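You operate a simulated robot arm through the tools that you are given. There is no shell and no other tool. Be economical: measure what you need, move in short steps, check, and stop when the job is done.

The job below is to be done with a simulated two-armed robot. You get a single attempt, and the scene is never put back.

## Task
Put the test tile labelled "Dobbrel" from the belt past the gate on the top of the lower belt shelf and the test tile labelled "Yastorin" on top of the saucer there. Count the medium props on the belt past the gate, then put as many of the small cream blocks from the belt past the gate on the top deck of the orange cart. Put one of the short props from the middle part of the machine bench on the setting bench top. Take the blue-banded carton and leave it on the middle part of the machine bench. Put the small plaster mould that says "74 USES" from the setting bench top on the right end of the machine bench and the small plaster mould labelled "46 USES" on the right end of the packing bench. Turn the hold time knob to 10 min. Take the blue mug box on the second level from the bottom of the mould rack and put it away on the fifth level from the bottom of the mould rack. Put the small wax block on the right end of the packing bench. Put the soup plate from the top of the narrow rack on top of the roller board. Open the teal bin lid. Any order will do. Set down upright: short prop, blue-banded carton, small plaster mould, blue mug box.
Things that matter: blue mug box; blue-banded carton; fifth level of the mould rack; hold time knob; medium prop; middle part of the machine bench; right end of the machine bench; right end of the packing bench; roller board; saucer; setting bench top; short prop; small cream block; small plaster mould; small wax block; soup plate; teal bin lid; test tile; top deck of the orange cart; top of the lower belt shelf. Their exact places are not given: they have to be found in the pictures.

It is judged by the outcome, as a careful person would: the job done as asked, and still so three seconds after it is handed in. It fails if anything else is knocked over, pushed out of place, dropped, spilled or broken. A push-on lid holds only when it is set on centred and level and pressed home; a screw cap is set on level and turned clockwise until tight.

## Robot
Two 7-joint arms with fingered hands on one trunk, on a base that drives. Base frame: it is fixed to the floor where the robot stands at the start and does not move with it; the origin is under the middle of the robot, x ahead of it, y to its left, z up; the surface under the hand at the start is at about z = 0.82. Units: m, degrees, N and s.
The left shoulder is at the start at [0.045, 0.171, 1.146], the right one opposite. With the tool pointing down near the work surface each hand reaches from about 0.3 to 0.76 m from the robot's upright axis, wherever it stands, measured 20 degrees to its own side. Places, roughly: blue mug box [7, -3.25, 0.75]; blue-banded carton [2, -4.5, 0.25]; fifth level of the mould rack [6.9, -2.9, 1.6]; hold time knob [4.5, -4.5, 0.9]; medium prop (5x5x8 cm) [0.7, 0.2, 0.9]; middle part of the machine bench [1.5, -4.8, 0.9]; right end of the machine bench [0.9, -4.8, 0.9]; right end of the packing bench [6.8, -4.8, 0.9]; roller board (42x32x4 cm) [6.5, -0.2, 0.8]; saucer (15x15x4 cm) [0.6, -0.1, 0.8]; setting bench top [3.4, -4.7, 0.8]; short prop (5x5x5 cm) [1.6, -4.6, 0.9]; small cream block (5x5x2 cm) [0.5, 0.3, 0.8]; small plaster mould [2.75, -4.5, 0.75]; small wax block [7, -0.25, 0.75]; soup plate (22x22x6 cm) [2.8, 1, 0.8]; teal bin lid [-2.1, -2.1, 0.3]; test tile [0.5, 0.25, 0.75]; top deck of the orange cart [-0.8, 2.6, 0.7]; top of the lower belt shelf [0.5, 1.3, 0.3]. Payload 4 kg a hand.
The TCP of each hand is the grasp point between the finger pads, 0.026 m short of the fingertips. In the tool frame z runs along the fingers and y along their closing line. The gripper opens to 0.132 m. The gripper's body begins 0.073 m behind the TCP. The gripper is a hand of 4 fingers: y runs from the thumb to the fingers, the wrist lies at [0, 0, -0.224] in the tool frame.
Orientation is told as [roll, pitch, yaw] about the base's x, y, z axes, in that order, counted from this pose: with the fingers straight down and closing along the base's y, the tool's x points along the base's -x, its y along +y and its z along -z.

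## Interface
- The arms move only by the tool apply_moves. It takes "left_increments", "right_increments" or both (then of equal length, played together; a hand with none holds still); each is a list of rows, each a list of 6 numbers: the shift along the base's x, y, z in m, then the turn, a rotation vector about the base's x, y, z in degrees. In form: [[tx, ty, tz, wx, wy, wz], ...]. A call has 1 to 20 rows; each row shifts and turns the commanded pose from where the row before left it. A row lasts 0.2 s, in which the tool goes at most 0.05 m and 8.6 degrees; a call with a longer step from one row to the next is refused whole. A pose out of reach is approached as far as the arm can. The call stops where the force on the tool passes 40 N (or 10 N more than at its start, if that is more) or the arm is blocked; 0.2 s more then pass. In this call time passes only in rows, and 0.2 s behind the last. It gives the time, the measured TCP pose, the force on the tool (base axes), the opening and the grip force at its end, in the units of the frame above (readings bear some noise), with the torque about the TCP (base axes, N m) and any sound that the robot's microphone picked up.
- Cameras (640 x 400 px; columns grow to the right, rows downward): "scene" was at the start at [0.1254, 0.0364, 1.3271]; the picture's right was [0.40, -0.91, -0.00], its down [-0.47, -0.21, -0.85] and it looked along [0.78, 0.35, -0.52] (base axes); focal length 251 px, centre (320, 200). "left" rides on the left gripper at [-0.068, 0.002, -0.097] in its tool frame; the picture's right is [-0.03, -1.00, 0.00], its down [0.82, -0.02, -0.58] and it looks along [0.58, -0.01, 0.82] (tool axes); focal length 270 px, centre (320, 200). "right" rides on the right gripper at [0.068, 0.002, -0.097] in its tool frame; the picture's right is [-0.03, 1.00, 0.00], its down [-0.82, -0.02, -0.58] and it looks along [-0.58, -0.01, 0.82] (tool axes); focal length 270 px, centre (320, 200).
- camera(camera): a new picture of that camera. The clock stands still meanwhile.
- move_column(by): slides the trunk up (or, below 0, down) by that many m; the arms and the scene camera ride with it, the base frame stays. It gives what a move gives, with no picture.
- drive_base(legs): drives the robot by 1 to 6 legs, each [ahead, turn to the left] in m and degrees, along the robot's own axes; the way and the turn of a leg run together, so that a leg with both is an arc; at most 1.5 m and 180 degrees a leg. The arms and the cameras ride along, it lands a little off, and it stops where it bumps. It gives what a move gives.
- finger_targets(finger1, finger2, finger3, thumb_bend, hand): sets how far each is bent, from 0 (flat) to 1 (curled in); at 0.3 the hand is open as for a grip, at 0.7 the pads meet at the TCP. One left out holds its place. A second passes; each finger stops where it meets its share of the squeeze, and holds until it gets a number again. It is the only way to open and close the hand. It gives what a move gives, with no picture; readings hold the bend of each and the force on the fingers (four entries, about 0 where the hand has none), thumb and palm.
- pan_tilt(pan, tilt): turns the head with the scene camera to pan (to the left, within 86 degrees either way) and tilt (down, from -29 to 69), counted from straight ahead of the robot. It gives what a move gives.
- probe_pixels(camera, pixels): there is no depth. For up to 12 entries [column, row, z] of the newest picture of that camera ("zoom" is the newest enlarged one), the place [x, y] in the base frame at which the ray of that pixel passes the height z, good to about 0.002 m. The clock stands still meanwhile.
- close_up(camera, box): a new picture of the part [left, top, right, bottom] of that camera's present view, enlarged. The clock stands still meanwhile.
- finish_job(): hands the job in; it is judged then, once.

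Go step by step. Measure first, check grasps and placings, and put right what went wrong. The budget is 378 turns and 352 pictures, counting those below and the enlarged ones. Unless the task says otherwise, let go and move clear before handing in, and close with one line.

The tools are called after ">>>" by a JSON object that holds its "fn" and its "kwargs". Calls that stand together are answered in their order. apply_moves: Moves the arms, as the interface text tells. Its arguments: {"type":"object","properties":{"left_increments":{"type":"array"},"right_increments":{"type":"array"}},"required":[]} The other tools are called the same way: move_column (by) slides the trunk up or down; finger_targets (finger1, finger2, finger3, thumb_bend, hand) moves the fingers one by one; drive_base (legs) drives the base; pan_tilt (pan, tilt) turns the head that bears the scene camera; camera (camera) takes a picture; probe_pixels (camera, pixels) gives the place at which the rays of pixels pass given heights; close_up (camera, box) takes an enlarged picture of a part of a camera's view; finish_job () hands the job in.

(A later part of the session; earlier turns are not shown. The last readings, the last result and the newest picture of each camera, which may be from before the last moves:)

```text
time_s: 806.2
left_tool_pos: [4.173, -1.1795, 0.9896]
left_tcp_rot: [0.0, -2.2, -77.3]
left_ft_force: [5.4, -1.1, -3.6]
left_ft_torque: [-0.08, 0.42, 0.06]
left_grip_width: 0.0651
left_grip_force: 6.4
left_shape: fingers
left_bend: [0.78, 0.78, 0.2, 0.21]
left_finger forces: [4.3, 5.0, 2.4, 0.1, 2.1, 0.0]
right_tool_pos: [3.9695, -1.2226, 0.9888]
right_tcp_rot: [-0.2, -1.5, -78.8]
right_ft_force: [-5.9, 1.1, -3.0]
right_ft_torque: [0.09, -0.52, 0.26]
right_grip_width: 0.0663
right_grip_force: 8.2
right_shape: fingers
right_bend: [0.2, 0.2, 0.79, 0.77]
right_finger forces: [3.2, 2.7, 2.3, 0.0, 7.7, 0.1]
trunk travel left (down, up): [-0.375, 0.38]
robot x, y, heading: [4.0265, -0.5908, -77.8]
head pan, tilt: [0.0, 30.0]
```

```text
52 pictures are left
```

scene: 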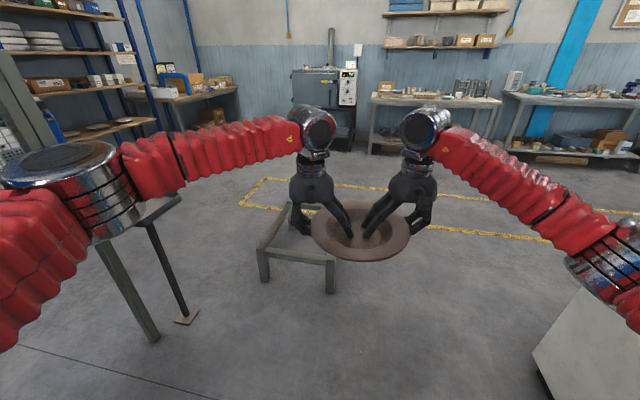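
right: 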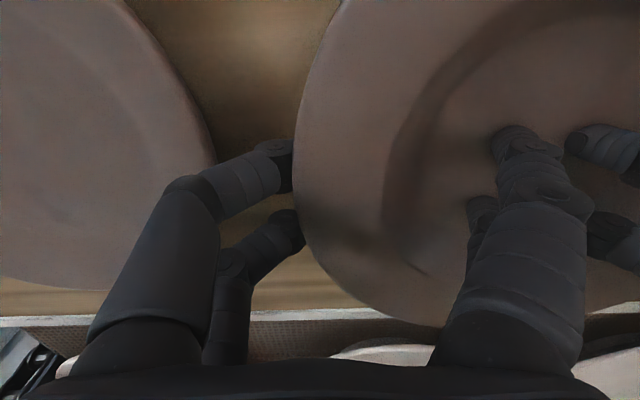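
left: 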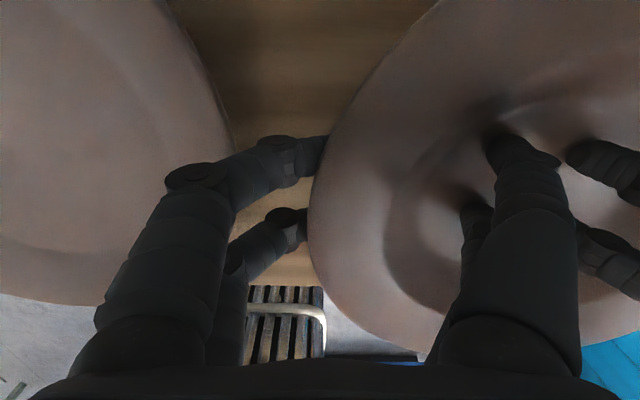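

Past the post. Turn right 22° and continue down the west side of the trestle.

>>> {"fn": "drive_base", "kwargs": {"legs": [[0, -22], [1.1, 0], [0.75, 0]]}}

>>> {"fn": "drive_base", "kwargs": {"legs": [[0.25, 17], [0.25, 17]]}}

>>> {"fn": "drive_base", "kwargs": {"legs": [[0.25, 17], [0.25, 17]]}}

>>> {"fn": "camera", "kwargs": {"camera": "scene"}}

```text
time_s: 816.9
left_tool_pos: [3.6712, -2.9994, 0.99]
left_tcp_rot: [0.1, -2.2, -98.0]
left_ft_force: [5.6, -1.4, -3.2]
left_ft_torque: [0.11, 0.36, 0.05]
left_grip_width: 0.065
left_grip_force: 7.2
left_shape: fingers
left_bend: [0.78, 0.78, 0.2, 0.21]
left_finger forces: [4.5, 4.8, 2.6, 0.0, 2.0, 0.0]
right_tool_pos: [3.4653, -2.9676, 0.9902]
right_tcp_rot: [-0.1, -1.5, -99.5]
right_ft_force: [-4.5, 1.7, -2.5]
right_ft_torque: [-0.11, -0.48, 0.14]
right_grip_width: 0.0669
right_grip_force: 7.5
right_shape: fingers
right_bend: [0.19, 0.2, 0.79, 0.77]
right_finger forces: [3.0, 2.4, 2.4, 0.1, 7.5, 0.1]
trunk travel left (down, up): [-0.375, 0.38]
robot x, y, heading: [3.7406, -2.3984, -98.0]
head pan, tilt: [0.0, 30.0]
```

```text
time_s: 820.1
left_tool_pos: [4.0925, -3.4189, 0.9905]
left_tcp_rot: [-0.1, -2.2, -64.1]
left_ft_force: [4.8, 1.6, -3.3]
left_ft_torque: [-0.18, 0.43, -0.05]
left_grip_width: 0.0648
left_grip_force: 6.8
left_shape: fingers
left_bend: [0.78, 0.78, 0.2, 0.21]
left_finger forces: [4.1, 4.8, 2.8, 0.0, 2.0, 0.1]
right_tool_pos: [3.9029, -3.507, 0.9902]
right_tcp_rot: [-0.3, -1.6, -65.6]
right_ft_force: [-3.0, -1.3, -3.4]
right_ft_torque: [0.17, -0.39, 0.07]
right_grip_width: 0.0669
right_grip_force: 6.9
right_shape: fingers
right_bend: [0.2, 0.2, 0.79, 0.77]
right_finger forces: [2.8, 2.2, 2.4, 0.0, 7.0, 0.0]
trunk travel left (down, up): [-0.375, 0.38]
robot x, y, heading: [3.7953, -2.8905, -64.9]
head pan, tilt: [0.0, 30.0]
```

```text
time_s: 823.4
left_tool_pos: [4.6772, -3.5244, 0.9907]
left_tcp_rot: [-0.1, -2.1, -29.6]
left_ft_force: [2.7, 3.6, -2.9]
left_ft_torque: [-0.43, 0.34, -0.14]
left_grip_width: 0.0648
left_grip_force: 7.3
left_shape: fingers
left_bend: [0.78, 0.78, 0.2, 0.21]
left_finger forces: [4.1, 4.9, 3.3, 0.0, 2.3, 0.0]
right_tool_pos: [4.5705, -3.7044, 0.9925]
right_tcp_rot: [-0.3, -1.5, -31.3]
right_ft_force: [-1.1, -2.6, -3.5]
right_ft_torque: [0.33, -0.23, -0.02]
right_grip_width: 0.0665
right_grip_force: 7.2
right_shape: fingers
right_bend: [0.19, 0.2, 0.79, 0.77]
right_finger forces: [2.4, 2.2, 2.5, 0.0, 7.2, 0.0]
trunk travel left (down, up): [-0.375, 0.38]
robot x, y, heading: [4.1229, -3.2713, -30.4]
head pan, tilt: [0.0, 30.0]
```

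```text
51 pictures are left
```

scene: 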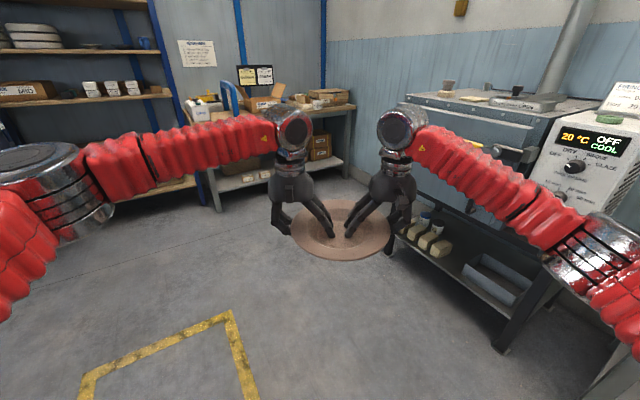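

>>> {"fn": "drive_base", "kwargs": {"legs": [[0.25, 17], [0.25, 17]]}}

>>> {"fn": "drive_base", "kwargs": {"legs": [[0.25, 17], [0.25, 17]]}}

>>> {"fn": "drive_base", "kwargs": {"legs": [[0.2, 17], [0.1, 12]]}}

>>> {"fn": "camera", "kwargs": {"camera": "scene"}}

```text
time_s: 826.7
left_tool_pos: [5.1985, -3.2814, 0.9908]
left_tcp_rot: [-0.2, -2.0, 4.9]
left_ft_force: [-1.3, 4.6, -2.7]
left_ft_torque: [-0.58, 0.0, -0.2]
left_grip_width: 0.065
left_grip_force: 7.4
left_shape: fingers
left_bend: [0.78, 0.78, 0.2, 0.21]
left_finger forces: [4.0, 5.1, 3.3, 0.0, 2.5, 0.0]
right_tool_pos: [5.2091, -3.4888, 0.9908]
right_tcp_rot: [-0.2, -1.5, 3.1]
right_ft_force: [1.3, -2.3, -4.2]
right_ft_torque: [0.35, -0.03, 0.01]
right_grip_width: 0.0663
right_grip_force: 6.5
right_shape: fingers
right_bend: [0.19, 0.2, 0.79, 0.77]
right_finger forces: [2.3, 2.1, 2.4, 0.0, 6.9, 0.0]
trunk travel left (down, up): [-0.375, 0.38]
robot x, y, heading: [4.5983, -3.4006, 3.3]
head pan, tilt: [0.0, 30.0]
```

```text
time_s: 829.9
left_tool_pos: [5.4833, -2.7994, 0.992]
left_tcp_rot: [-0.1, -2.2, 38.9]
left_ft_force: [-2.9, 3.2, -3.5]
left_ft_torque: [-0.44, -0.33, -0.16]
left_grip_width: 0.0646
left_grip_force: 7.1
left_shape: fingers
left_bend: [0.79, 0.78, 0.2, 0.21]
left_finger forces: [4.0, 4.8, 3.1, 0.0, 2.6, 0.0]
right_tool_pos: [5.6103, -2.9662, 0.9926]
right_tcp_rot: [-0.3, -1.7, 37.1]
right_ft_force: [2.6, -2.0, -3.5]
right_ft_torque: [0.31, 0.18, -0.01]
right_grip_width: 0.0659
right_grip_force: 7.1
right_shape: fingers
right_bend: [0.2, 0.2, 0.79, 0.77]
right_finger forces: [2.2, 2.1, 2.6, 0.0, 6.6, 0.0]
trunk travel left (down, up): [-0.375, 0.38]
robot x, y, heading: [5.0698, -3.2473, 37.3]
head pan, tilt: [0.0, 30.0]
```

```text
time_s: 832.4
left_tool_pos: [5.3928, -2.4255, 0.991]
left_tcp_rot: [-0.1, -2.0, 68.4]
left_ft_force: [-2.5, 0.7, -2.0]
left_ft_torque: [-0.25, -0.53, -0.18]
left_grip_width: 0.0646
left_grip_force: 7.8
left_shape: fingers
left_bend: [0.79, 0.78, 0.2, 0.21]
left_finger forces: [4.3, 5.0, 3.4, 0.0, 2.6, 0.1]
right_tool_pos: [5.5858, -2.5092, 0.992]
right_tcp_rot: [-0.2, -1.6, 66.6]
right_ft_force: [3.4, 0.7, -4.7]
right_ft_torque: [0.15, 0.31, -0.02]
right_grip_width: 0.0658
right_grip_force: 6.3
right_shape: fingers
right_bend: [0.2, 0.2, 0.79, 0.77]
right_finger forces: [2.2, 2.1, 2.7, 0.1, 6.6, 0.0]
trunk travel left (down, up): [-0.375, 0.38]
robot x, y, heading: [5.2727, -3.0324, 66.4]
head pan, tilt: [0.0, 30.0]
```

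```text
50 pictures are left
```

scene: 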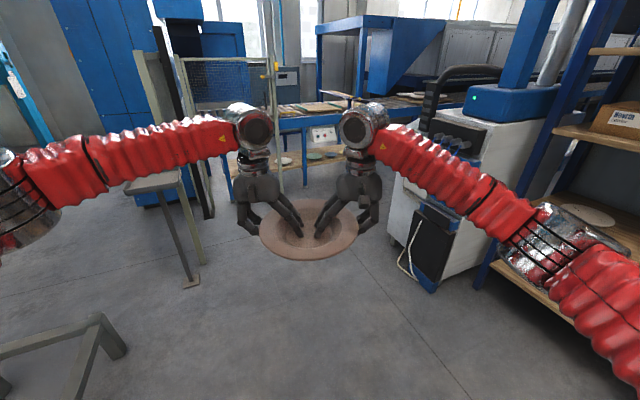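

The passage between the stand (190,250) and the white machine (400,250) is ~1 m. Raise the trunk so the elbows clear the stand, and advance.

>>> {"fn": "move_column", "kwargs": {"by": 0.3}}

>>> {"fn": "drive_base", "kwargs": {"legs": [[0.8, 0], [0, 16]]}}

>>> {"fn": "camera", "kwargs": {"camera": "scene"}}

```text
time_s: 835.4
left_tool_pos: [5.3949, -2.427, 1.2927]
left_tcp_rot: [0.1, -2.1, 68.3]
left_ft_force: [-4.3, 2.5, -3.3]
left_ft_torque: [-0.23, -0.52, -0.14]
left_grip_width: 0.0646
left_grip_force: 8.5
left_shape: fingers
left_bend: [0.79, 0.78, 0.2, 0.21]
left_finger forces: [4.3, 5.2, 3.6, 0.1, 3.1, 0.0]
right_tool_pos: [5.5866, -2.5128, 1.295]
right_tcp_rot: [-0.1, -1.7, 66.6]
right_ft_force: [4.1, -1.7, -3.6]
right_ft_torque: [0.21, 0.3, 0.05]
right_grip_width: 0.0656
right_grip_force: 6.5
right_shape: fingers
right_bend: [0.2, 0.2, 0.79, 0.77]
right_finger forces: [2.2, 2.0, 2.6, 0.0, 7.1, 0.1]
trunk travel left (down, up): [-0.675, 0.08]
robot x, y, heading: [5.2745, -3.0277, 66.3]
head pan, tilt: [0.0, 30.0]
```

```text
time_s: 840.7
left_tool_pos: [5.5541, -1.6811, 1.2944]
left_tcp_rot: [0.0, -2.2, 83.9]
left_ft_force: [-3.8, -0.4, -2.7]
left_ft_torque: [-0.08, -0.49, -0.11]
left_grip_width: 0.0645
left_grip_force: 7.3
left_shape: fingers
left_bend: [0.79, 0.78, 0.2, 0.21]
left_finger forces: [4.3, 5.1, 3.2, 0.0, 2.6, 0.0]
right_tool_pos: [5.7622, -1.7089, 1.2947]
right_tcp_rot: [0.0, -1.7, 82.1]
right_ft_force: [3.2, -0.1, -3.1]
right_ft_torque: [0.09, 0.41, 0.06]
right_grip_width: 0.0657
right_grip_force: 6.9
right_shape: fingers
right_bend: [0.2, 0.2, 0.79, 0.77]
right_finger forces: [2.3, 2.2, 2.6, 0.1, 6.9, 0.0]
trunk travel left (down, up): [-0.675, 0.08]
robot x, y, heading: [5.6171, -2.2967, 82.0]
head pan, tilt: [0.0, 30.0]
```

```text
49 pictures are left
```

scene: 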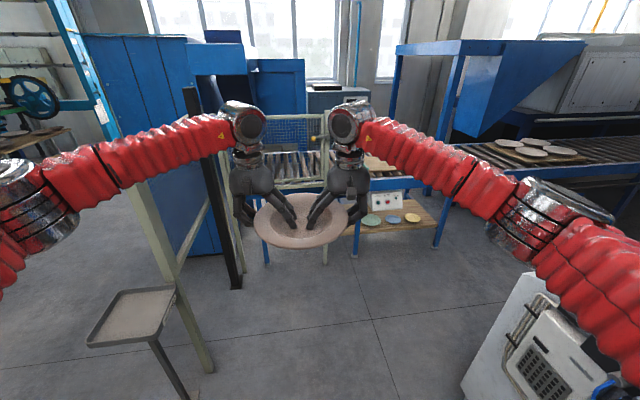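

The roller table is ahead; the empty board is behind the right forearm near (386,165). Advance 0.9 m, then swing right.

>>> {"fn": "drive_base", "kwargs": {"legs": [[0.9, 0]]}}

>>> {"fn": "drive_base", "kwargs": {"legs": [[0.12, -17], [0.2, -17]]}}

>>> {"fn": "camera", "kwargs": {"camera": "scene"}}

```text
time_s: 845.6
left_tool_pos: [5.6833, -0.7825, 1.294]
left_tcp_rot: [0.1, -2.1, 83.9]
left_ft_force: [-3.9, 0.8, -2.7]
left_ft_torque: [-0.08, -0.52, -0.14]
left_grip_width: 0.0643
left_grip_force: 7.6
left_shape: fingers
left_bend: [0.79, 0.78, 0.2, 0.21]
left_finger forces: [4.2, 4.9, 3.2, 0.0, 2.5, 0.0]
right_tool_pos: [5.8913, -0.8109, 1.2939]
right_tcp_rot: [-0.1, -1.8, 82.2]
right_ft_force: [4.1, 0.1, -3.0]
right_ft_torque: [0.14, 0.38, 0.11]
right_grip_width: 0.0655
right_grip_force: 7.2
right_shape: fingers
right_bend: [0.2, 0.2, 0.79, 0.77]
right_finger forces: [2.4, 2.2, 2.6, 0.0, 6.9, 0.1]
trunk travel left (down, up): [-0.675, 0.08]
robot x, y, heading: [5.7475, -1.3989, 81.7]
head pan, tilt: [0.0, 30.0]
```

```text
time_s: 848.3
left_tool_pos: [6.1933, -0.5763, 1.2954]
left_tcp_rot: [0.2, -2.2, 49.4]
left_ft_force: [-0.6, 2.6, -3.3]
left_ft_torque: [-0.27, -0.28, -0.01]
left_grip_width: 0.0645
left_grip_force: 6.1
left_shape: fingers
left_bend: [0.79, 0.78, 0.2, 0.21]
left_finger forces: [3.8, 4.6, 2.6, 0.0, 2.4, 0.0]
right_tool_pos: [6.349, -0.7172, 1.295]
right_tcp_rot: [0.1, -1.7, 47.6]
right_ft_force: [2.7, -3.9, -3.4]
right_ft_torque: [0.33, 0.33, 0.18]
right_grip_width: 0.0656
right_grip_force: 6.8
right_shape: fingers
right_bend: [0.2, 0.2, 0.79, 0.77]
right_finger forces: [2.3, 2.1, 2.5, 0.0, 6.4, 0.0]
trunk travel left (down, up): [-0.675, 0.08]
robot x, y, heading: [5.8782, -1.1058, 47.5]
head pan, tilt: [0.0, 30.0]
```

```text
48 pictures are left
```

scene: 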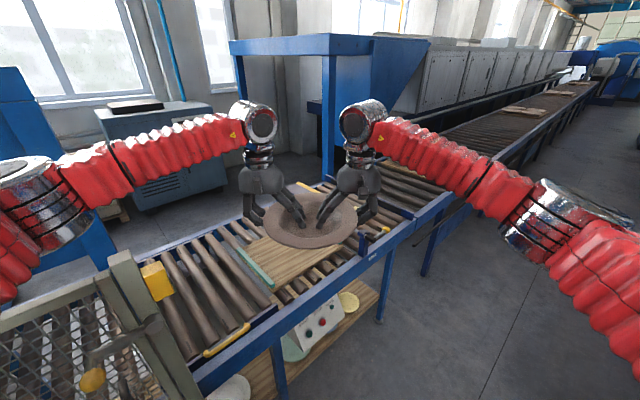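

>>> {"fn": "close_up", "kwargs": {"camera": "scene", "box": [180, 170, 460, 340]}}

>>> {"fn": "probe_pixels", "kwargs": {"camera": "scene", "pixels": [[243, 240, 0.82], [275, 291, 0.82], [345, 262, 0.82], [200, 385, 0.82], [440, 197, 0.82], [300, 262, 0.82]]}}

```text
2.29 times, centred on (320, 255) of scene
```

zoom: 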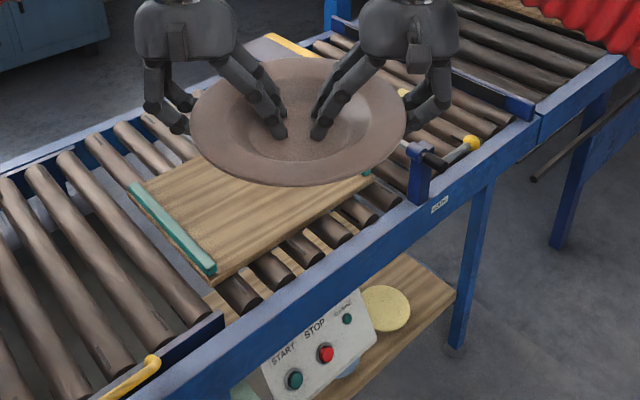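

```text
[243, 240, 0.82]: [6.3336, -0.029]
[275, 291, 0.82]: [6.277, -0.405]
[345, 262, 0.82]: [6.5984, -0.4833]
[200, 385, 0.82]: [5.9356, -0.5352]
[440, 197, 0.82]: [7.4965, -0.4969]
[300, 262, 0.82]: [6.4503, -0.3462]
```

Board centre ≈ (6.49, −0.24), table front rail y≈−0.52. Drive to about (6.48, −0.94) and then turn to face it.

>>> {"fn": "drive_base", "kwargs": {"legs": [[0, -16], [0, -16]]}}

>>> {"fn": "drive_base", "kwargs": {"legs": [[0.6, 0]]}}

>>> {"fn": "drive_base", "kwargs": {"legs": [[0, 17], [0, 17]]}}

>>> {"fn": "drive_base", "kwargs": {"legs": [[0, 17], [0, 17]]}}

>>> {"fn": "camera", "kwargs": {"camera": "scene"}}

```text
time_s: 850.7
left_tool_pos: [6.4278, -0.8198, 1.2962]
left_tcp_rot: [0.1, -2.2, 17.2]
left_ft_force: [-0.3, 4.4, -3.1]
left_ft_torque: [-0.44, -0.1, -0.06]
left_grip_width: 0.0646
left_grip_force: 6.7
left_shape: fingers
left_bend: [0.79, 0.78, 0.2, 0.21]
left_finger forces: [4.0, 5.0, 2.7, 0.0, 2.2, 0.0]
right_tool_pos: [6.4841, -1.0234, 1.2968]
right_tcp_rot: [0.0, -1.8, 15.2]
right_ft_force: [0.9, -4.3, -2.6]
right_ft_torque: [0.44, 0.1, 0.16]
right_grip_width: 0.0656
right_grip_force: 6.9
right_shape: fingers
right_bend: [0.2, 0.2, 0.79, 0.77]
right_finger forces: [2.5, 2.4, 2.8, 0.0, 6.5, 0.1]
trunk travel left (down, up): [-0.675, 0.08]
robot x, y, heading: [5.8756, -1.0675, 15.5]
head pan, tilt: [0.0, 30.0]
```

```text
time_s: 854.1
left_tool_pos: [7.008, -0.657, 1.2971]
left_tcp_rot: [0.1, -2.2, 17.2]
left_ft_force: [-2.4, 5.7, -2.3]
left_ft_torque: [-0.44, -0.13, -0.13]
left_grip_width: 0.0639
left_grip_force: 7.4
left_shape: fingers
left_bend: [0.79, 0.78, 0.22, 0.22]
left_finger forces: [3.6, 5.1, 2.7, 0.0, 2.7, 0.0]
right_tool_pos: [7.0634, -0.8594, 1.2967]
right_tcp_rot: [-0.1, -1.8, 15.4]
right_ft_force: [2.8, -6.0, -3.7]
right_ft_torque: [0.24, 0.02, 0.07]
right_grip_width: 0.0654
right_grip_force: 5.8
right_shape: fingers
right_bend: [0.21, 0.21, 0.79, 0.77]
right_finger forces: [1.1, 1.5, 3.2, 0.0, 6.6, 0.0]
trunk travel left (down, up): [-0.675, 0.08]
robot x, y, heading: [6.4512, -0.9039, 15.7]
head pan, tilt: [0.0, 30.0]
```

```text
time_s: 856.7
left_tool_pos: [6.7745, -0.3891, 1.2967]
left_tcp_rot: [0.0, -2.1, 51.3]
left_ft_force: [-6.3, 3.1, -1.8]
left_ft_torque: [-0.28, -0.36, -0.14]
left_grip_width: 0.0635
left_grip_force: 7.2
left_shape: fingers
left_bend: [0.79, 0.78, 0.21, 0.22]
left_finger forces: [3.6, 5.1, 2.7, 0.0, 2.6, 0.1]
right_tool_pos: [6.9346, -0.5267, 1.2981]
right_tcp_rot: [-0.1, -1.8, 49.3]
right_ft_force: [5.4, -3.3, -3.5]
right_ft_torque: [0.15, 0.16, 0.03]
right_grip_width: 0.0651
right_grip_force: 6.0
right_shape: fingers
right_bend: [0.21, 0.2, 0.79, 0.77]
right_finger forces: [1.2, 1.6, 3.2, 0.0, 6.4, 0.1]
trunk travel left (down, up): [-0.675, 0.08]
robot x, y, heading: [6.4825, -0.9284, 49.7]
head pan, tilt: [0.0, 30.0]
```

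```text
time_s: 859.2
left_tool_pos: [6.4232, -0.3154, 1.2979]
left_tcp_rot: [0.0, -2.2, 85.2]
left_ft_force: [-6.8, 2.4, -2.6]
left_ft_torque: [0.02, -0.35, 0.03]
left_grip_width: 0.0641
left_grip_force: 6.4
left_shape: fingers
left_bend: [0.79, 0.78, 0.21, 0.22]
left_finger forces: [3.8, 4.6, 1.5, 0.0, 2.2, 0.0]
right_tool_pos: [6.6336, -0.3401, 1.2987]
right_tcp_rot: [-0.1, -1.8, 83.2]
right_ft_force: [6.3, -2.4, -2.3]
right_ft_torque: [0.04, 0.28, 0.22]
right_grip_width: 0.0639
right_grip_force: 6.8
right_shape: fingers
right_bend: [0.22, 0.21, 0.79, 0.77]
right_finger forces: [1.8, 2.2, 3.1, 0.1, 6.1, 0.1]
trunk travel left (down, up): [-0.675, 0.08]
robot x, y, heading: [6.5233, -0.9282, 82.8]
head pan, tilt: [0.0, 30.0]
```

```text
46 pictures are left
```

scene: 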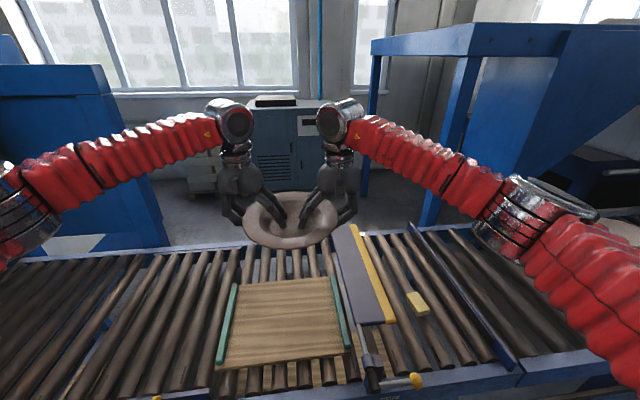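

>>> {"fn": "probe_pixels", "kwargs": {"camera": "scene", "pixels": [[235, 284, 0.82], [335, 276, 0.82], [352, 348, 0.82], [218, 367, 0.82], [417, 303, 0.8], [417, 303, 0.76]]}}

>>> {"fn": "close_up", "kwargs": {"camera": "scene", "box": [330, 220, 490, 390]}}

```text
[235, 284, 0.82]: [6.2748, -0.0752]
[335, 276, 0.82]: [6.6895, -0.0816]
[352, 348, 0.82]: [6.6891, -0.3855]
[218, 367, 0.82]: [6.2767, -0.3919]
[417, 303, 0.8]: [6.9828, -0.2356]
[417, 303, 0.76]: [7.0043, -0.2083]
```

```text
2.35 times, centred on (410, 305) of scene
```

zoom: 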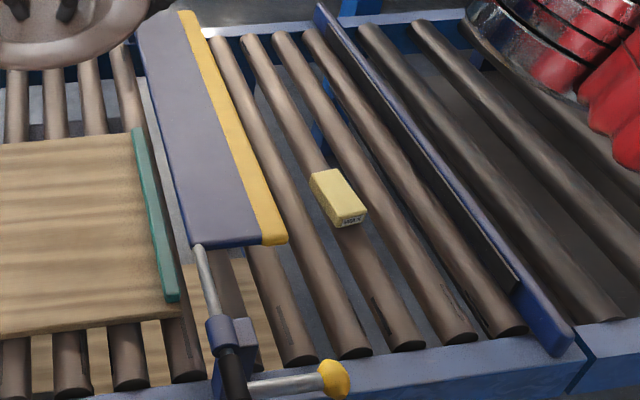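

Board: x 6.275–6.69, y −0.39…−0.08, top z 0.82. The yellow wax block is on the rollers at (6.98, −0.23). Lower the trunk, then shift the plate over the board.

>>> {"fn": "move_column", "kwargs": {"by": -0.3}}

>>> {"fn": "apply_moves", "kwargs": {"left_increments": [[-0.01, 0.02, -0.01, 0, 0, 0], [-0.01, 0.02, -0.01, 0, 0, 0], [-0.01, 0.02, -0.01, 0, 0, 0], [0, 0.01, -0.015, 0, 0, 0]], "right_increments": [[-0.01, 0.02, -0.01, 0, 0, 0], [-0.01, 0.02, -0.01, 0, 0, 0], [-0.01, 0.02, -0.01, 0, 0, 0], [0, 0.01, -0.015, 0, 0, 0]]}}

>>> {"fn": "camera", "kwargs": {"camera": "scene"}}

```text
time_s: 862.2
left_tool_pos: [6.424, -0.3154, 0.9995]
left_tcp_rot: [0.2, -2.2, 85.2]
left_ft_force: [-7.1, 1.8, -3.4]
left_ft_torque: [-0.01, -0.3, 0.01]
left_grip_width: 0.064
left_grip_force: 6.5
left_shape: fingers
left_bend: [0.79, 0.78, 0.21, 0.22]
left_finger forces: [3.9, 4.5, 1.2, 0.0, 2.3, 0.1]
right_tool_pos: [6.6342, -0.3394, 1.0003]
right_tcp_rot: [0.0, -1.9, 83.3]
right_ft_force: [7.6, -1.7, -3.2]
right_ft_torque: [0.02, 0.3, 0.18]
right_grip_width: 0.0642
right_grip_force: 6.1
right_shape: fingers
right_bend: [0.22, 0.21, 0.79, 0.77]
right_finger forces: [1.4, 2.2, 3.1, 0.1, 6.4, 0.0]
trunk travel left (down, up): [-0.375, 0.38]
robot x, y, heading: [6.5198, -0.9284, 83.3]
head pan, tilt: [0.0, 30.0]
```

```text
time_s: 863.2
left_tool_pos: [6.3917, -0.2462, 0.9536]
left_tcp_rot: [0.1, -2.2, 85.1]
left_ft_force: [-3.8, 2.4, -4.3]
left_ft_torque: [0.0, -0.22, -0.01]
left_grip_width: 0.064
left_grip_force: 4.6
left_shape: fingers
left_bend: [0.79, 0.78, 0.21, 0.22]
left_finger forces: [3.2, 3.9, 0.9, 0.0, 1.4, 0.0]
right_tool_pos: [6.6032, -0.2691, 0.9523]
right_tcp_rot: [0.0, -1.8, 83.2]
right_ft_force: [3.7, -1.1, -2.5]
right_ft_torque: [0.03, 0.35, 0.21]
right_grip_width: 0.0638
right_grip_force: 6.4
right_shape: fingers
right_bend: [0.21, 0.2, 0.79, 0.77]
right_finger forces: [1.8, 2.6, 2.8, 0.1, 5.1, 0.0]
trunk travel left (down, up): [-0.375, 0.38]
robot x, y, heading: [6.5237, -0.9292, 82.9]
head pan, tilt: [0.0, 30.0]
```

```text
44 pictures are left
```

scene: 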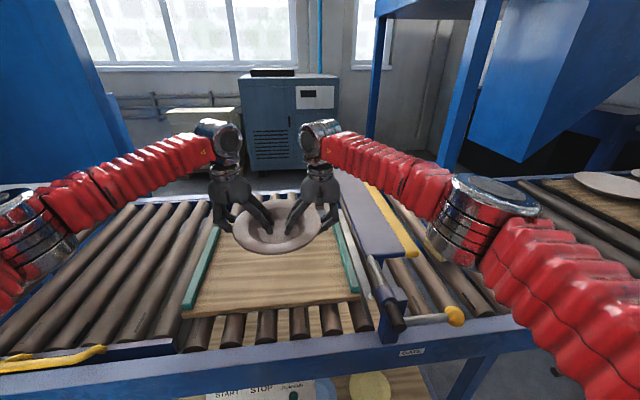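

Plate is over the board. Lower both hands together until it rests.

>>> {"fn": "apply_moves", "kwargs": {"left_increments": [[0, 0, -0.025, 0, 0, 0], [0, 0, -0.02, 0, 0, 0], [0, 0, -0.01, 0, 0, 0], [0, 0, -0.008, 0, 0, 0]], "right_increments": [[0, 0, -0.025, 0, 0, 0], [0, 0, -0.02, 0, 0, 0], [0, 0, -0.01, 0, 0, 0], [0, 0, -0.008, 0, 0, 0]]}}

>>> {"fn": "close_up", "kwargs": {"camera": "scene", "box": [160, 150, 400, 330]}}

```text
time_s: 864.2
left_tool_pos: [6.3931, -0.2463, 0.8893]
left_tcp_rot: [0.0, -2.2, 85.2]
left_ft_force: [-7.7, 1.8, -2.7]
left_ft_torque: [-0.06, -0.36, 0.06]
left_grip_width: 0.0642
left_grip_force: 6.3
left_shape: fingers
left_bend: [0.79, 0.78, 0.21, 0.22]
left_finger forces: [3.9, 4.8, 1.8, 0.1, 2.7, 0.0]
right_tool_pos: [6.6022, -0.2702, 0.8901]
right_tcp_rot: [0.0, -1.7, 83.3]
right_ft_force: [7.9, -1.1, -3.2]
right_ft_torque: [0.02, 0.22, 0.26]
right_grip_width: 0.0639
right_grip_force: 6.7
right_shape: fingers
right_bend: [0.22, 0.21, 0.79, 0.77]
right_finger forces: [1.4, 1.8, 3.0, 0.1, 6.5, 0.1]
trunk travel left (down, up): [-0.375, 0.38]
robot x, y, heading: [6.5171, -0.9249, 83.0]
head pan, tilt: [0.0, 30.0]
```

```text
2.22 times, centred on (280, 240) of scene
```

zoom: 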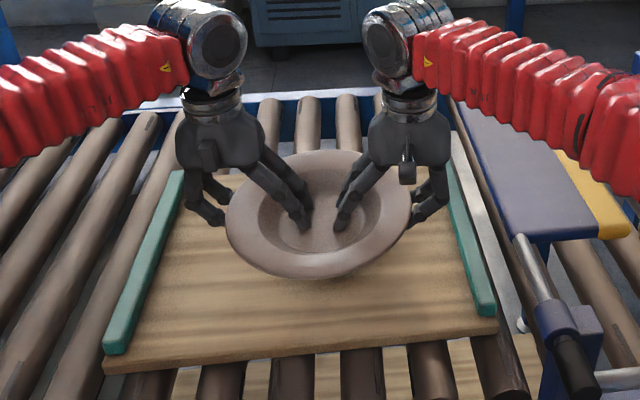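

Nearly there; lower a few more millimetres until the load comes off.

>>> {"fn": "apply_moves", "kwargs": {"left_increments": [[0, 0, -0.006, 0, 0, 0], [0, 0, -0.006, 0, 0, 0], [0, 0, -0.006, 0, 0, 0]], "right_increments": [[0, 0, -0.006, 0, 0, 0], [0, 0, -0.006, 0, 0, 0], [0, 0, -0.006, 0, 0, 0]]}}

>>> {"fn": "apply_moves", "kwargs": {"left_increments": [[0, 0, -0.004, 0, 0, 0], [0, 0, -0.003, 0, 0, 0]], "right_increments": [[0, 0, -0.004, 0, 0, 0], [0, 0, -0.003, 0, 0, 0]]}}

```text
time_s: 865.0
left_tool_pos: [6.3931, -0.246, 0.8726]
left_tcp_rot: [0.1, -2.2, 85.2]
left_ft_force: [-6.7, 1.9, -2.5]
left_ft_torque: [-0.02, -0.37, 0.02]
left_grip_width: 0.0641
left_grip_force: 6.0
left_shape: fingers
left_bend: [0.79, 0.78, 0.21, 0.22]
left_finger forces: [3.9, 4.6, 1.8, 0.0, 2.6, 0.1]
right_tool_pos: [6.6027, -0.2696, 0.8721]
right_tcp_rot: [0.0, -1.7, 83.2]
right_ft_force: [7.6, -1.9, -2.1]
right_ft_torque: [0.01, 0.22, 0.21]
right_grip_width: 0.0641
right_grip_force: 5.9
right_shape: fingers
right_bend: [0.22, 0.21, 0.79, 0.77]
right_finger forces: [1.3, 1.7, 3.1, 0.1, 6.2, 0.0]
trunk travel left (down, up): [-0.375, 0.38]
robot x, y, heading: [6.5215, -0.9286, 83.0]
head pan, tilt: [0.0, 30.0]
```

```text
time_s: 865.6
left_tool_pos: [6.3946, -0.2444, 0.8651]
left_tcp_rot: [0.0, -2.3, 85.3]
left_ft_force: [-7.2, 0.3, -2.3]
left_ft_torque: [-0.04, -0.35, -0.1]
left_grip_width: 0.0642
left_grip_force: 5.9
left_shape: fingers
left_bend: [0.79, 0.78, 0.21, 0.22]
left_finger forces: [3.9, 4.6, 1.6, 0.1, 2.4, 0.0]
right_tool_pos: [6.6036, -0.2695, 0.866]
right_tcp_rot: [-0.1, -1.8, 83.2]
right_ft_force: [6.9, -1.0, -3.8]
right_ft_torque: [0.02, 0.24, 0.12]
right_grip_width: 0.0642
right_grip_force: 6.2
right_shape: fingers
right_bend: [0.22, 0.21, 0.79, 0.77]
right_finger forces: [1.2, 1.7, 3.1, 0.1, 6.0, 0.1]
trunk travel left (down, up): [-0.375, 0.38]
robot x, y, heading: [6.5211, -0.927, 82.9]
head pan, tilt: [0.0, 30.0]
```

>>> {"fn": "apply_moves", "kwargs": {"left_increments": [[0, 0, -0.006, 0, 0, 0], [0, 0, -0.006, 0, 0, 0], [0, 0, -0.005, 0, 0, 0]], "right_increments": [[0, 0, -0.006, 0, 0, 0], [0, 0, -0.006, 0, 0, 0], [0, 0, -0.005, 0, 0, 0]]}}

>>> {"fn": "close_up", "kwargs": {"camera": "scene", "box": [200, 170, 360, 290]}}

```text
time_s: 866.5
left_tool_pos: [6.3916, -0.2446, 0.8596]
left_tcp_rot: [-0.3, -3.3, 85.5]
left_ft_force: [-6.5, -3.1, 15.7]
left_ft_torque: [-0.39, -1.45, -0.39]
left_grip_width: 0.063
left_grip_force: 11.1
left_shape: fingers
left_bend: [0.79, 0.8, 0.22, 0.21]
left_finger forces: [2.0, 1.0, 14.6, 0.0, 3.8, 0.0]
right_tool_pos: [6.6044, -0.2702, 0.8585]
right_tcp_rot: [0.2, -2.6, 82.9]
right_ft_force: [8.1, -4.8, 19.8]
right_ft_torque: [-0.06, 1.75, 0.4]
right_grip_width: 0.0642
right_grip_force: 11.9
right_shape: fingers
right_bend: [0.22, 0.2, 0.79, 0.79]
right_finger forces: [16.6, 4.8, 1.0, 0.0, 1.5, 0.1]
trunk travel left (down, up): [-0.375, 0.38]
robot x, y, heading: [6.5245, -0.9274, 83.0]
head pan, tilt: [0.0, 30.0]
stopped in row 3 (right hand): the force on the tool passed its limit at 42 N (the readings are from after the stop); the commanded pose is now the measured one
```

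```text
3.33 times, centred on (280, 230) of scene
```

zoom: 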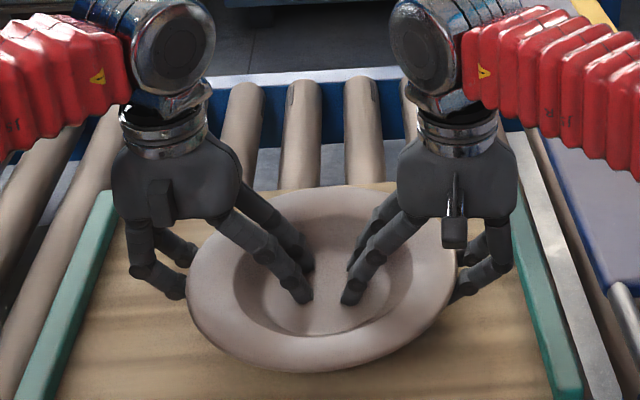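

The plate now rests on the board. Unhook the outer digits and raise both hands.

>>> {"fn": "finger_targets", "kwargs": {"hand": "left", "finger1": 0.56, "finger2": 0.56}}

>>> {"fn": "finger_targets", "kwargs": {"hand": "right", "finger3": 0.56, "thumb_bend": 0.56}}

>>> {"fn": "apply_moves", "kwargs": {"left_increments": [[-0.003, 0, 0.015, 0, 0, 0], [0, 0, 0.025, 0, 0, 0], [0, 0, 0.04, 0, 0, 0], [0, 0, 0.045, 0, 0, 0], [0, 0, 0.045, 0, 0, 0]], "right_increments": [[0.003, 0, 0.015, 0, 0, 0], [0, 0, 0.025, 0, 0, 0], [0, 0, 0.04, 0, 0, 0], [0, 0, 0.045, 0, 0, 0], [0, 0, 0.045, 0, 0, 0]]}}

>>> {"fn": "camera", "kwargs": {"camera": "scene"}}

```text
time_s: 867.5
left_tool_pos: [6.3921, -0.2463, 0.8589]
left_tcp_rot: [-0.2, -3.2, 85.4]
left_ft_force: [-11.5, 1.8, 26.7]
left_ft_torque: [-0.45, -2.2, -0.13]
left_grip_width: 0.1002
left_grip_force: 13.9
left_shape: fingers
left_bend: [0.56, 0.56, 0.22, 0.21]
left_finger forces: [0.0, 0.0, 21.7, 0.1, 5.6, 0.1]
right_tool_pos: [6.6051, -0.2696, 0.8574]
right_tcp_rot: [0.1, -2.8, 82.8]
right_ft_force: [11.6, -0.3, 28.7]
right_ft_torque: [0.03, 2.36, 0.11]
right_grip_width: 0.0641
right_grip_force: 15.4
right_shape: fingers
right_bend: [0.22, 0.19, 0.8, 0.8]
right_finger forces: [22.3, 6.7, 0.5, 0.0, 0.9, 0.1]
trunk travel left (down, up): [-0.375, 0.38]
robot x, y, heading: [6.5237, -0.9288, 83.1]
head pan, tilt: [0.0, 30.0]
```

```text
time_s: 868.5
left_tool_pos: [6.392, -0.2451, 0.8584]
left_tcp_rot: [-0.1, -3.2, 85.5]
left_ft_force: [-11.0, 2.1, 28.0]
left_ft_torque: [-0.44, -2.27, -0.07]
left_grip_width: 0.1001
left_grip_force: 14.0
left_shape: fingers
left_bend: [0.56, 0.56, 0.22, 0.21]
left_finger forces: [0.0, 0.0, 22.8, 0.1, 5.4, 0.0]
right_tool_pos: [6.6041, -0.2703, 0.8585]
right_tcp_rot: [0.2, -2.7, 83.0]
right_ft_force: [12.7, -0.4, 28.4]
right_ft_torque: [-0.01, 2.32, 0.02]
right_grip_width: 0.1027
right_grip_force: 14.1
right_shape: fingers
right_bend: [0.22, 0.2, 0.56, 0.56]
right_finger forces: [22.4, 6.3, 0.0, 0.1, 0.0, 0.0]
trunk travel left (down, up): [-0.375, 0.38]
robot x, y, heading: [6.5195, -0.9256, 82.8]
head pan, tilt: [0.0, 30.0]
```

```text
time_s: 869.7
left_tool_pos: [6.3892, -0.2431, 1.0244]
left_tcp_rot: [-0.1, -2.7, 85.5]
left_ft_force: [0.6, -0.1, -0.7]
left_ft_torque: [-0.01, 0.0, 0.0]
left_grip_width: 0.0979
left_grip_force: 0.1
left_shape: fingers
left_bend: [0.56, 0.56, 0.22, 0.22]
left_finger forces: [0.0, 0.0, 0.1, 0.0, 0.0, 0.1]
right_tool_pos: [6.608, -0.2674, 1.0254]
right_tcp_rot: [0.2, -2.3, 83.0]
right_ft_force: [-0.3, -0.8, 0.1]
right_ft_torque: [-0.01, -0.01, 0.02]
right_grip_width: 0.0985
right_grip_force: 0.1
right_shape: fingers
right_bend: [0.22, 0.22, 0.56, 0.56]
right_finger forces: [0.0, 0.0, 0.0, 0.0, 0.0, 0.1]
trunk travel left (down, up): [-0.375, 0.38]
robot x, y, heading: [6.5203, -0.9273, 83.1]
head pan, tilt: [0.0, 30.0]
```

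```text
41 pictures are left
```

scene: 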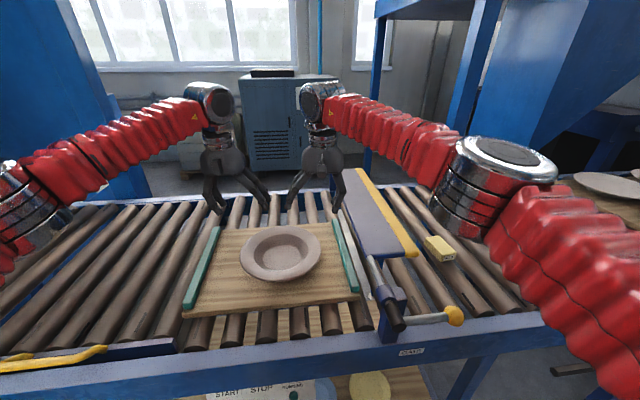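

The soup plate sits on the roller board. Now the wax block at (440,248): turn right 20°, creep forward, and view it with the right hand.

>>> {"fn": "finger_targets", "kwargs": {"hand": "right", "finger1": 0.42, "finger2": 0.42, "finger3": 0.42, "thumb_bend": 0.42}}

>>> {"fn": "apply_moves", "kwargs": {"right_increments": [[0.01, -0.03, 0.02, 0, 0, 0], [0.02, -0.03, 0.02, 0, 0, 0], [0.02, -0.03, 0.02, 0, 0, 0], [0.02, -0.03, 0.02, 0, 0, 0]], "left_increments": [[-0.01, -0.03, 0.02, 0, 0, 0], [-0.01, -0.03, 0.02, 0, 0, 0], [-0.01, -0.03, 0.02, 0, 0, 0], [-0.01, -0.03, 0.02, 0, 0, 0]]}}

>>> {"fn": "drive_base", "kwargs": {"legs": [[0, -22], [0.12, 0]]}}

>>> {"fn": "camera", "kwargs": {"camera": "right"}}

```text
time_s: 870.7
left_tool_pos: [6.3888, -0.2419, 1.0227]
left_tcp_rot: [-0.2, -2.9, 85.5]
left_ft_force: [-0.3, 0.5, -0.1]
left_ft_torque: [0.01, -0.05, 0.0]
left_grip_width: 0.098
left_grip_force: 0.1
left_shape: fingers
left_bend: [0.56, 0.56, 0.22, 0.22]
left_finger forces: [0.0, 0.1, 0.0, 0.1, 0.0, 0.0]
right_tool_pos: [6.6084, -0.2663, 1.0245]
right_tcp_rot: [0.1, -2.3, 83.0]
right_ft_force: [-0.5, -0.6, 0.5]
right_ft_torque: [0.02, 0.02, -0.01]
right_grip_width: 0.0932
right_grip_force: 0.1
right_shape: fingers
right_bend: [0.42, 0.42, 0.42, 0.42]
right_finger forces: [0.0, 0.0, 0.1, 0.0, 0.0, 0.0]
trunk travel left (down, up): [-0.375, 0.38]
robot x, y, heading: [6.5196, -0.9269, 83.1]
head pan, tilt: [0.0, 30.0]
```

```text
time_s: 871.7
left_tool_pos: [6.3518, -0.3664, 1.1048]
left_tcp_rot: [-0.1, -2.9, 85.5]
left_ft_force: [0.6, 0.0, 0.5]
left_ft_torque: [0.06, -0.01, 0.01]
left_grip_width: 0.0982
left_grip_force: 0.0
left_shape: fingers
left_bend: [0.56, 0.56, 0.22, 0.22]
left_finger forces: [0.0, 0.0, 0.0, 0.1, 0.0, 0.1]
right_tool_pos: [6.6774, -0.3907, 1.1057]
right_tcp_rot: [0.1, -2.3, 83.0]
right_ft_force: [-0.4, -0.3, 0.0]
right_ft_torque: [0.02, 0.0, 0.01]
right_grip_width: 0.0933
right_grip_force: 0.1
right_shape: fingers
right_bend: [0.42, 0.42, 0.42, 0.42]
right_finger forces: [0.0, 0.0, 0.1, 0.1, 0.0, 0.1]
trunk travel left (down, up): [-0.375, 0.38]
robot x, y, heading: [6.5264, -0.9282, 83.2]
head pan, tilt: [0.0, 30.0]
```

```text
time_s: 874.2
left_tool_pos: [6.6332, -0.2373, 1.1035]
left_tcp_rot: [-0.1, -2.7, 63.5]
left_ft_force: [0.7, 1.1, 0.2]
left_ft_torque: [-0.07, 0.04, -0.02]
left_grip_width: 0.0978
left_grip_force: 0.1
left_shape: fingers
left_bend: [0.56, 0.56, 0.22, 0.22]
left_finger forces: [0.0, 0.0, 0.0, 0.0, 0.0, 0.0]
right_tool_pos: [6.9284, -0.3813, 1.1024]
right_tcp_rot: [0.2, -2.1, 61.0]
right_ft_force: [0.9, 0.4, -1.3]
right_ft_torque: [-0.02, 0.04, 0.03]
right_grip_width: 0.0934
right_grip_force: 0.1
right_shape: fingers
right_bend: [0.42, 0.42, 0.42, 0.42]
right_finger forces: [0.0, 0.0, 0.0, 0.1, 0.0, 0.1]
trunk travel left (down, up): [-0.375, 0.38]
robot x, y, heading: [6.5652, -0.8206, 61.3]
head pan, tilt: [0.0, 30.0]
```

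```text
40 pictures are left
```

right: 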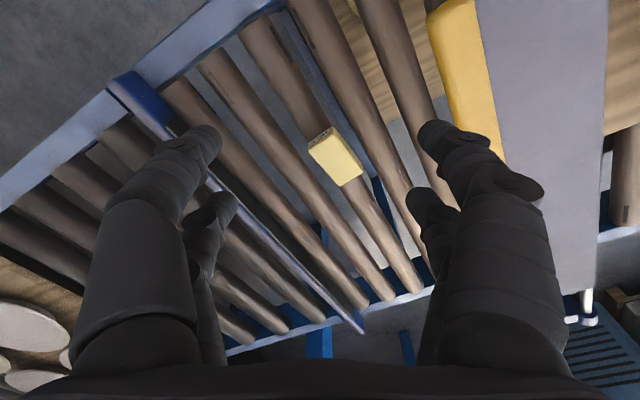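

>>> {"fn": "probe_pixels", "kwargs": {"camera": "right", "pixels": [[309, 146, 0.81], [333, 133, 0.81], [363, 168, 0.81], [341, 186, 0.81], [336, 158, 0.81], [336, 158, 0.79]]}}

>>> {"fn": "close_up", "kwargs": {"camera": "right", "box": [260, 90, 420, 210]}}

```text
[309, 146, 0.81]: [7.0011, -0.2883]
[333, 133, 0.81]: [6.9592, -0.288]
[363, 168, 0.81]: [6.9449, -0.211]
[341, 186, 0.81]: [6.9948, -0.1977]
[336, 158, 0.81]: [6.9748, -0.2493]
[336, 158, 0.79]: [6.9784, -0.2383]
```

```text
3.33 times, centred on (340, 150) of right
```

zoom: 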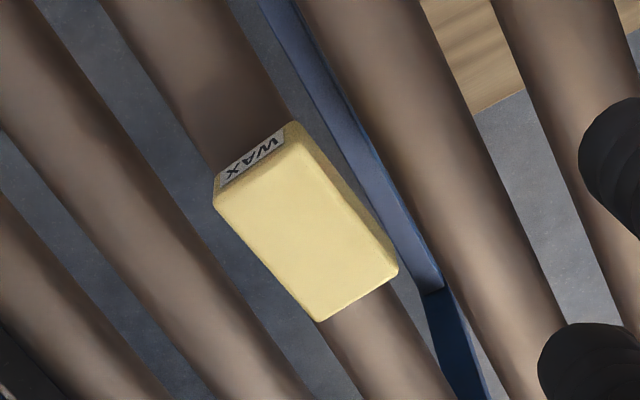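

WAX block centre ≈ (6.975, −0.246), ~4.6 cm wide in x, lying along a roller. Align the right hand (closing along x) above it.

>>> {"fn": "apply_moves", "kwargs": {"right_increments": [[0.012, 0.034, -0.02, 0, 0, 7], [0.012, 0.034, -0.02, 0, 0, 7], [0.012, 0.034, -0.02, 0, 0, 7], [0.01, 0.033, -0.03, 0, 0, 8], [0, 0, -0.045, 0, 0, 0], [0, 0, -0.045, 0, 0, 0]]}}

>>> {"fn": "camera", "kwargs": {"camera": "right"}}

```text
time_s: 875.6
left_tool_pos: [6.6305, -0.2377, 1.104]
left_tcp_rot: [-0.2, -2.9, 63.5]
left_ft_force: [0.2, 0.5, 0.0]
left_ft_torque: [-0.02, -0.01, -0.02]
left_grip_width: 0.0979
left_grip_force: 0.0
left_shape: fingers
left_bend: [0.56, 0.56, 0.22, 0.22]
left_finger forces: [0.0, 0.1, 0.0, 0.0, 0.0, 0.0]
right_tool_pos: [6.9709, -0.2478, 0.9243]
right_tcp_rot: [0.1, -2.3, 90.0]
right_ft_force: [0.3, 0.0, 0.2]
right_ft_torque: [0.02, -0.01, -0.01]
right_grip_width: 0.0936
right_grip_force: 0.0
right_shape: fingers
right_bend: [0.42, 0.42, 0.42, 0.42]
right_finger forces: [0.0, 0.0, 0.0, 0.0, 0.0, 0.0]
trunk travel left (down, up): [-0.375, 0.38]
robot x, y, heading: [6.5642, -0.8188, 61.5]
head pan, tilt: [0.0, 30.0]
```

```text
38 pictures are left
```

right: 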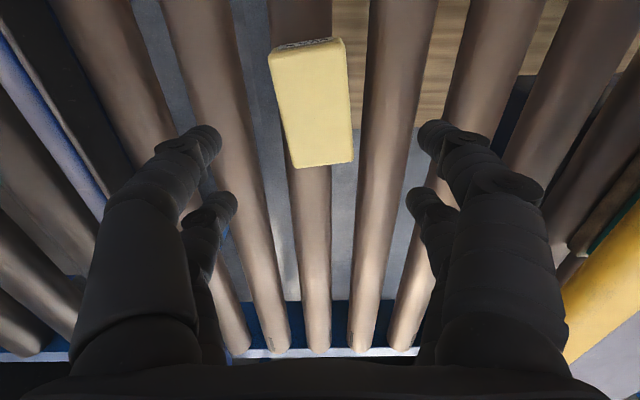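

>>> {"fn": "apply_moves", "kwargs": {"right_increments": [[0.005, -0.006, -0.03, 0, 0, -5], [0, 0, -0.04, 0, 0, 0], [0, 0, -0.025, 0, 0, 0], [0, 0, -0.01, 0, 0, 0]]}}

>>> {"fn": "finger_targets", "kwargs": {"hand": "right", "finger1": 0.7, "finger2": 0.7, "finger3": 0.7, "thumb_bend": 0.7}}

>>> {"fn": "camera", "kwargs": {"camera": "right"}}

```text
time_s: 876.6
left_tool_pos: [6.631, -0.239, 1.1049]
left_tcp_rot: [-0.2, -2.8, 63.5]
left_ft_force: [0.0, 0.3, -0.2]
left_ft_torque: [-0.03, 0.02, -0.01]
left_grip_width: 0.098
left_grip_force: 0.0
left_shape: fingers
left_bend: [0.56, 0.56, 0.22, 0.22]
left_finger forces: [0.1, 0.0, 0.1, 0.0, 0.0, 0.1]
right_tool_pos: [6.977, -0.2511, 0.8314]
right_tcp_rot: [0.2, -3.0, 84.8]
right_ft_force: [-2.7, -4.9, 23.0]
right_ft_torque: [-0.74, -0.44, -0.31]
right_grip_width: 0.0956
right_grip_force: 11.1
right_shape: fingers
right_bend: [0.41, 0.42, 0.42, 0.42]
right_finger forces: [7.1, 0.0, 0.1, 0.0, 15.9, 0.1]
trunk travel left (down, up): [-0.375, 0.38]
robot x, y, heading: [6.5653, -0.8176, 61.4]
head pan, tilt: [0.0, 30.0]
stopped in row 4 (right hand): the force on the tool passed its limit at 42 N (the readings are from after the stop); the commanded pose is now the measured one
```

```text
time_s: 877.6
left_tool_pos: [6.6301, -0.2406, 1.1066]
left_tcp_rot: [-0.3, -3.1, 63.4]
left_ft_force: [0.1, 0.7, -0.8]
left_ft_torque: [0.03, 0.02, 0.01]
left_grip_width: 0.0979
left_grip_force: 0.1
left_shape: fingers
left_bend: [0.56, 0.56, 0.22, 0.22]
left_finger forces: [0.0, 0.0, 0.0, 0.0, 0.0, 0.1]
right_tool_pos: [6.979, -0.2512, 0.8324]
right_tcp_rot: [-0.1, -3.2, 84.8]
right_ft_force: [8.1, 0.0, 32.1]
right_ft_torque: [-0.53, -0.5, 0.09]
right_grip_width: 0.0461
right_grip_force: 30.4
right_shape: fingers
right_bend: [0.65, 0.54, 0.6, 0.64]
right_finger forces: [15.8, 8.4, 7.0, 0.1, 30.0, 0.0]
trunk travel left (down, up): [-0.375, 0.38]
robot x, y, heading: [6.5648, -0.8189, 61.4]
head pan, tilt: [0.0, 30.0]
```

```text
37 pictures are left
```

right: 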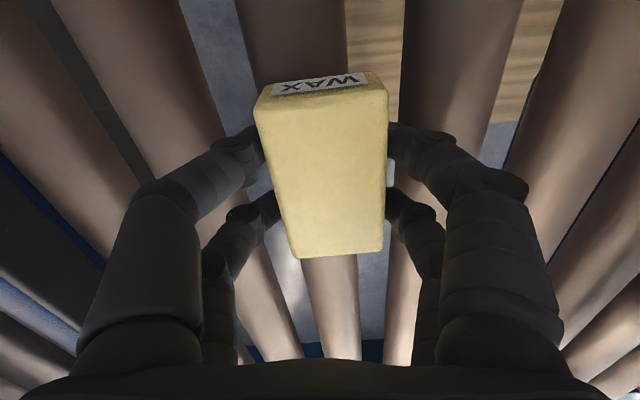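

Gripped (width 0.046). Lift and check.

>>> {"fn": "apply_moves", "kwargs": {"right_increments": [[0, 0, 0.03, 0, 0, 0], [0, 0, 0.045, 0, 0, 0], [0, 0, 0.045, 0, 0, 0], [0, 0, 0.045, 0, 0, 0], [-0.02, -0.04, 0.02, 0, 0, 0], [-0.02, -0.04, 0.02, 0, 0, 0]], "left_increments": [[0, 0, 0, 0, 0, 0], [0, 0, 0, 0, 0, 0], [0, 0, 0, 0, 0, 0], [0, 0, 0, 0, 0, 0], [-0.02, -0.04, 0, 0, 0, 0], [-0.02, -0.04, 0, 0, 0, 0]]}}

>>> {"fn": "camera", "kwargs": {"camera": "right"}}

```text
time_s: 879.0
left_tool_pos: [6.5903, -0.3203, 1.1073]
left_tcp_rot: [-0.2, -2.9, 63.6]
left_ft_force: [-0.8, -0.3, 0.6]
left_ft_torque: [0.05, 0.01, -0.01]
left_grip_width: 0.0982
left_grip_force: 0.1
left_shape: fingers
left_bend: [0.56, 0.56, 0.22, 0.22]
left_finger forces: [0.0, 0.1, 0.1, 0.0, 0.0, 0.0]
right_tool_pos: [6.938, -0.3311, 1.033]
right_tcp_rot: [0.1, -2.9, 85.0]
right_ft_force: [0.0, -0.7, -0.9]
right_ft_torque: [0.01, -0.02, -0.01]
right_grip_width: 0.0456
right_grip_force: 17.0
right_shape: fingers
right_bend: [0.61, 0.52, 0.61, 0.64]
right_finger forces: [8.2, 8.7, 5.0, 0.0, 11.8, 0.0]
trunk travel left (down, up): [-0.375, 0.38]
robot x, y, heading: [6.5615, -0.8183, 61.5]
head pan, tilt: [0.0, 30.0]
```

```text
36 pictures are left
```

right: 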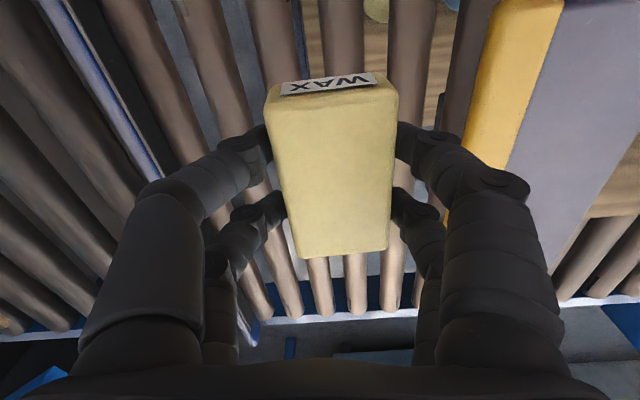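

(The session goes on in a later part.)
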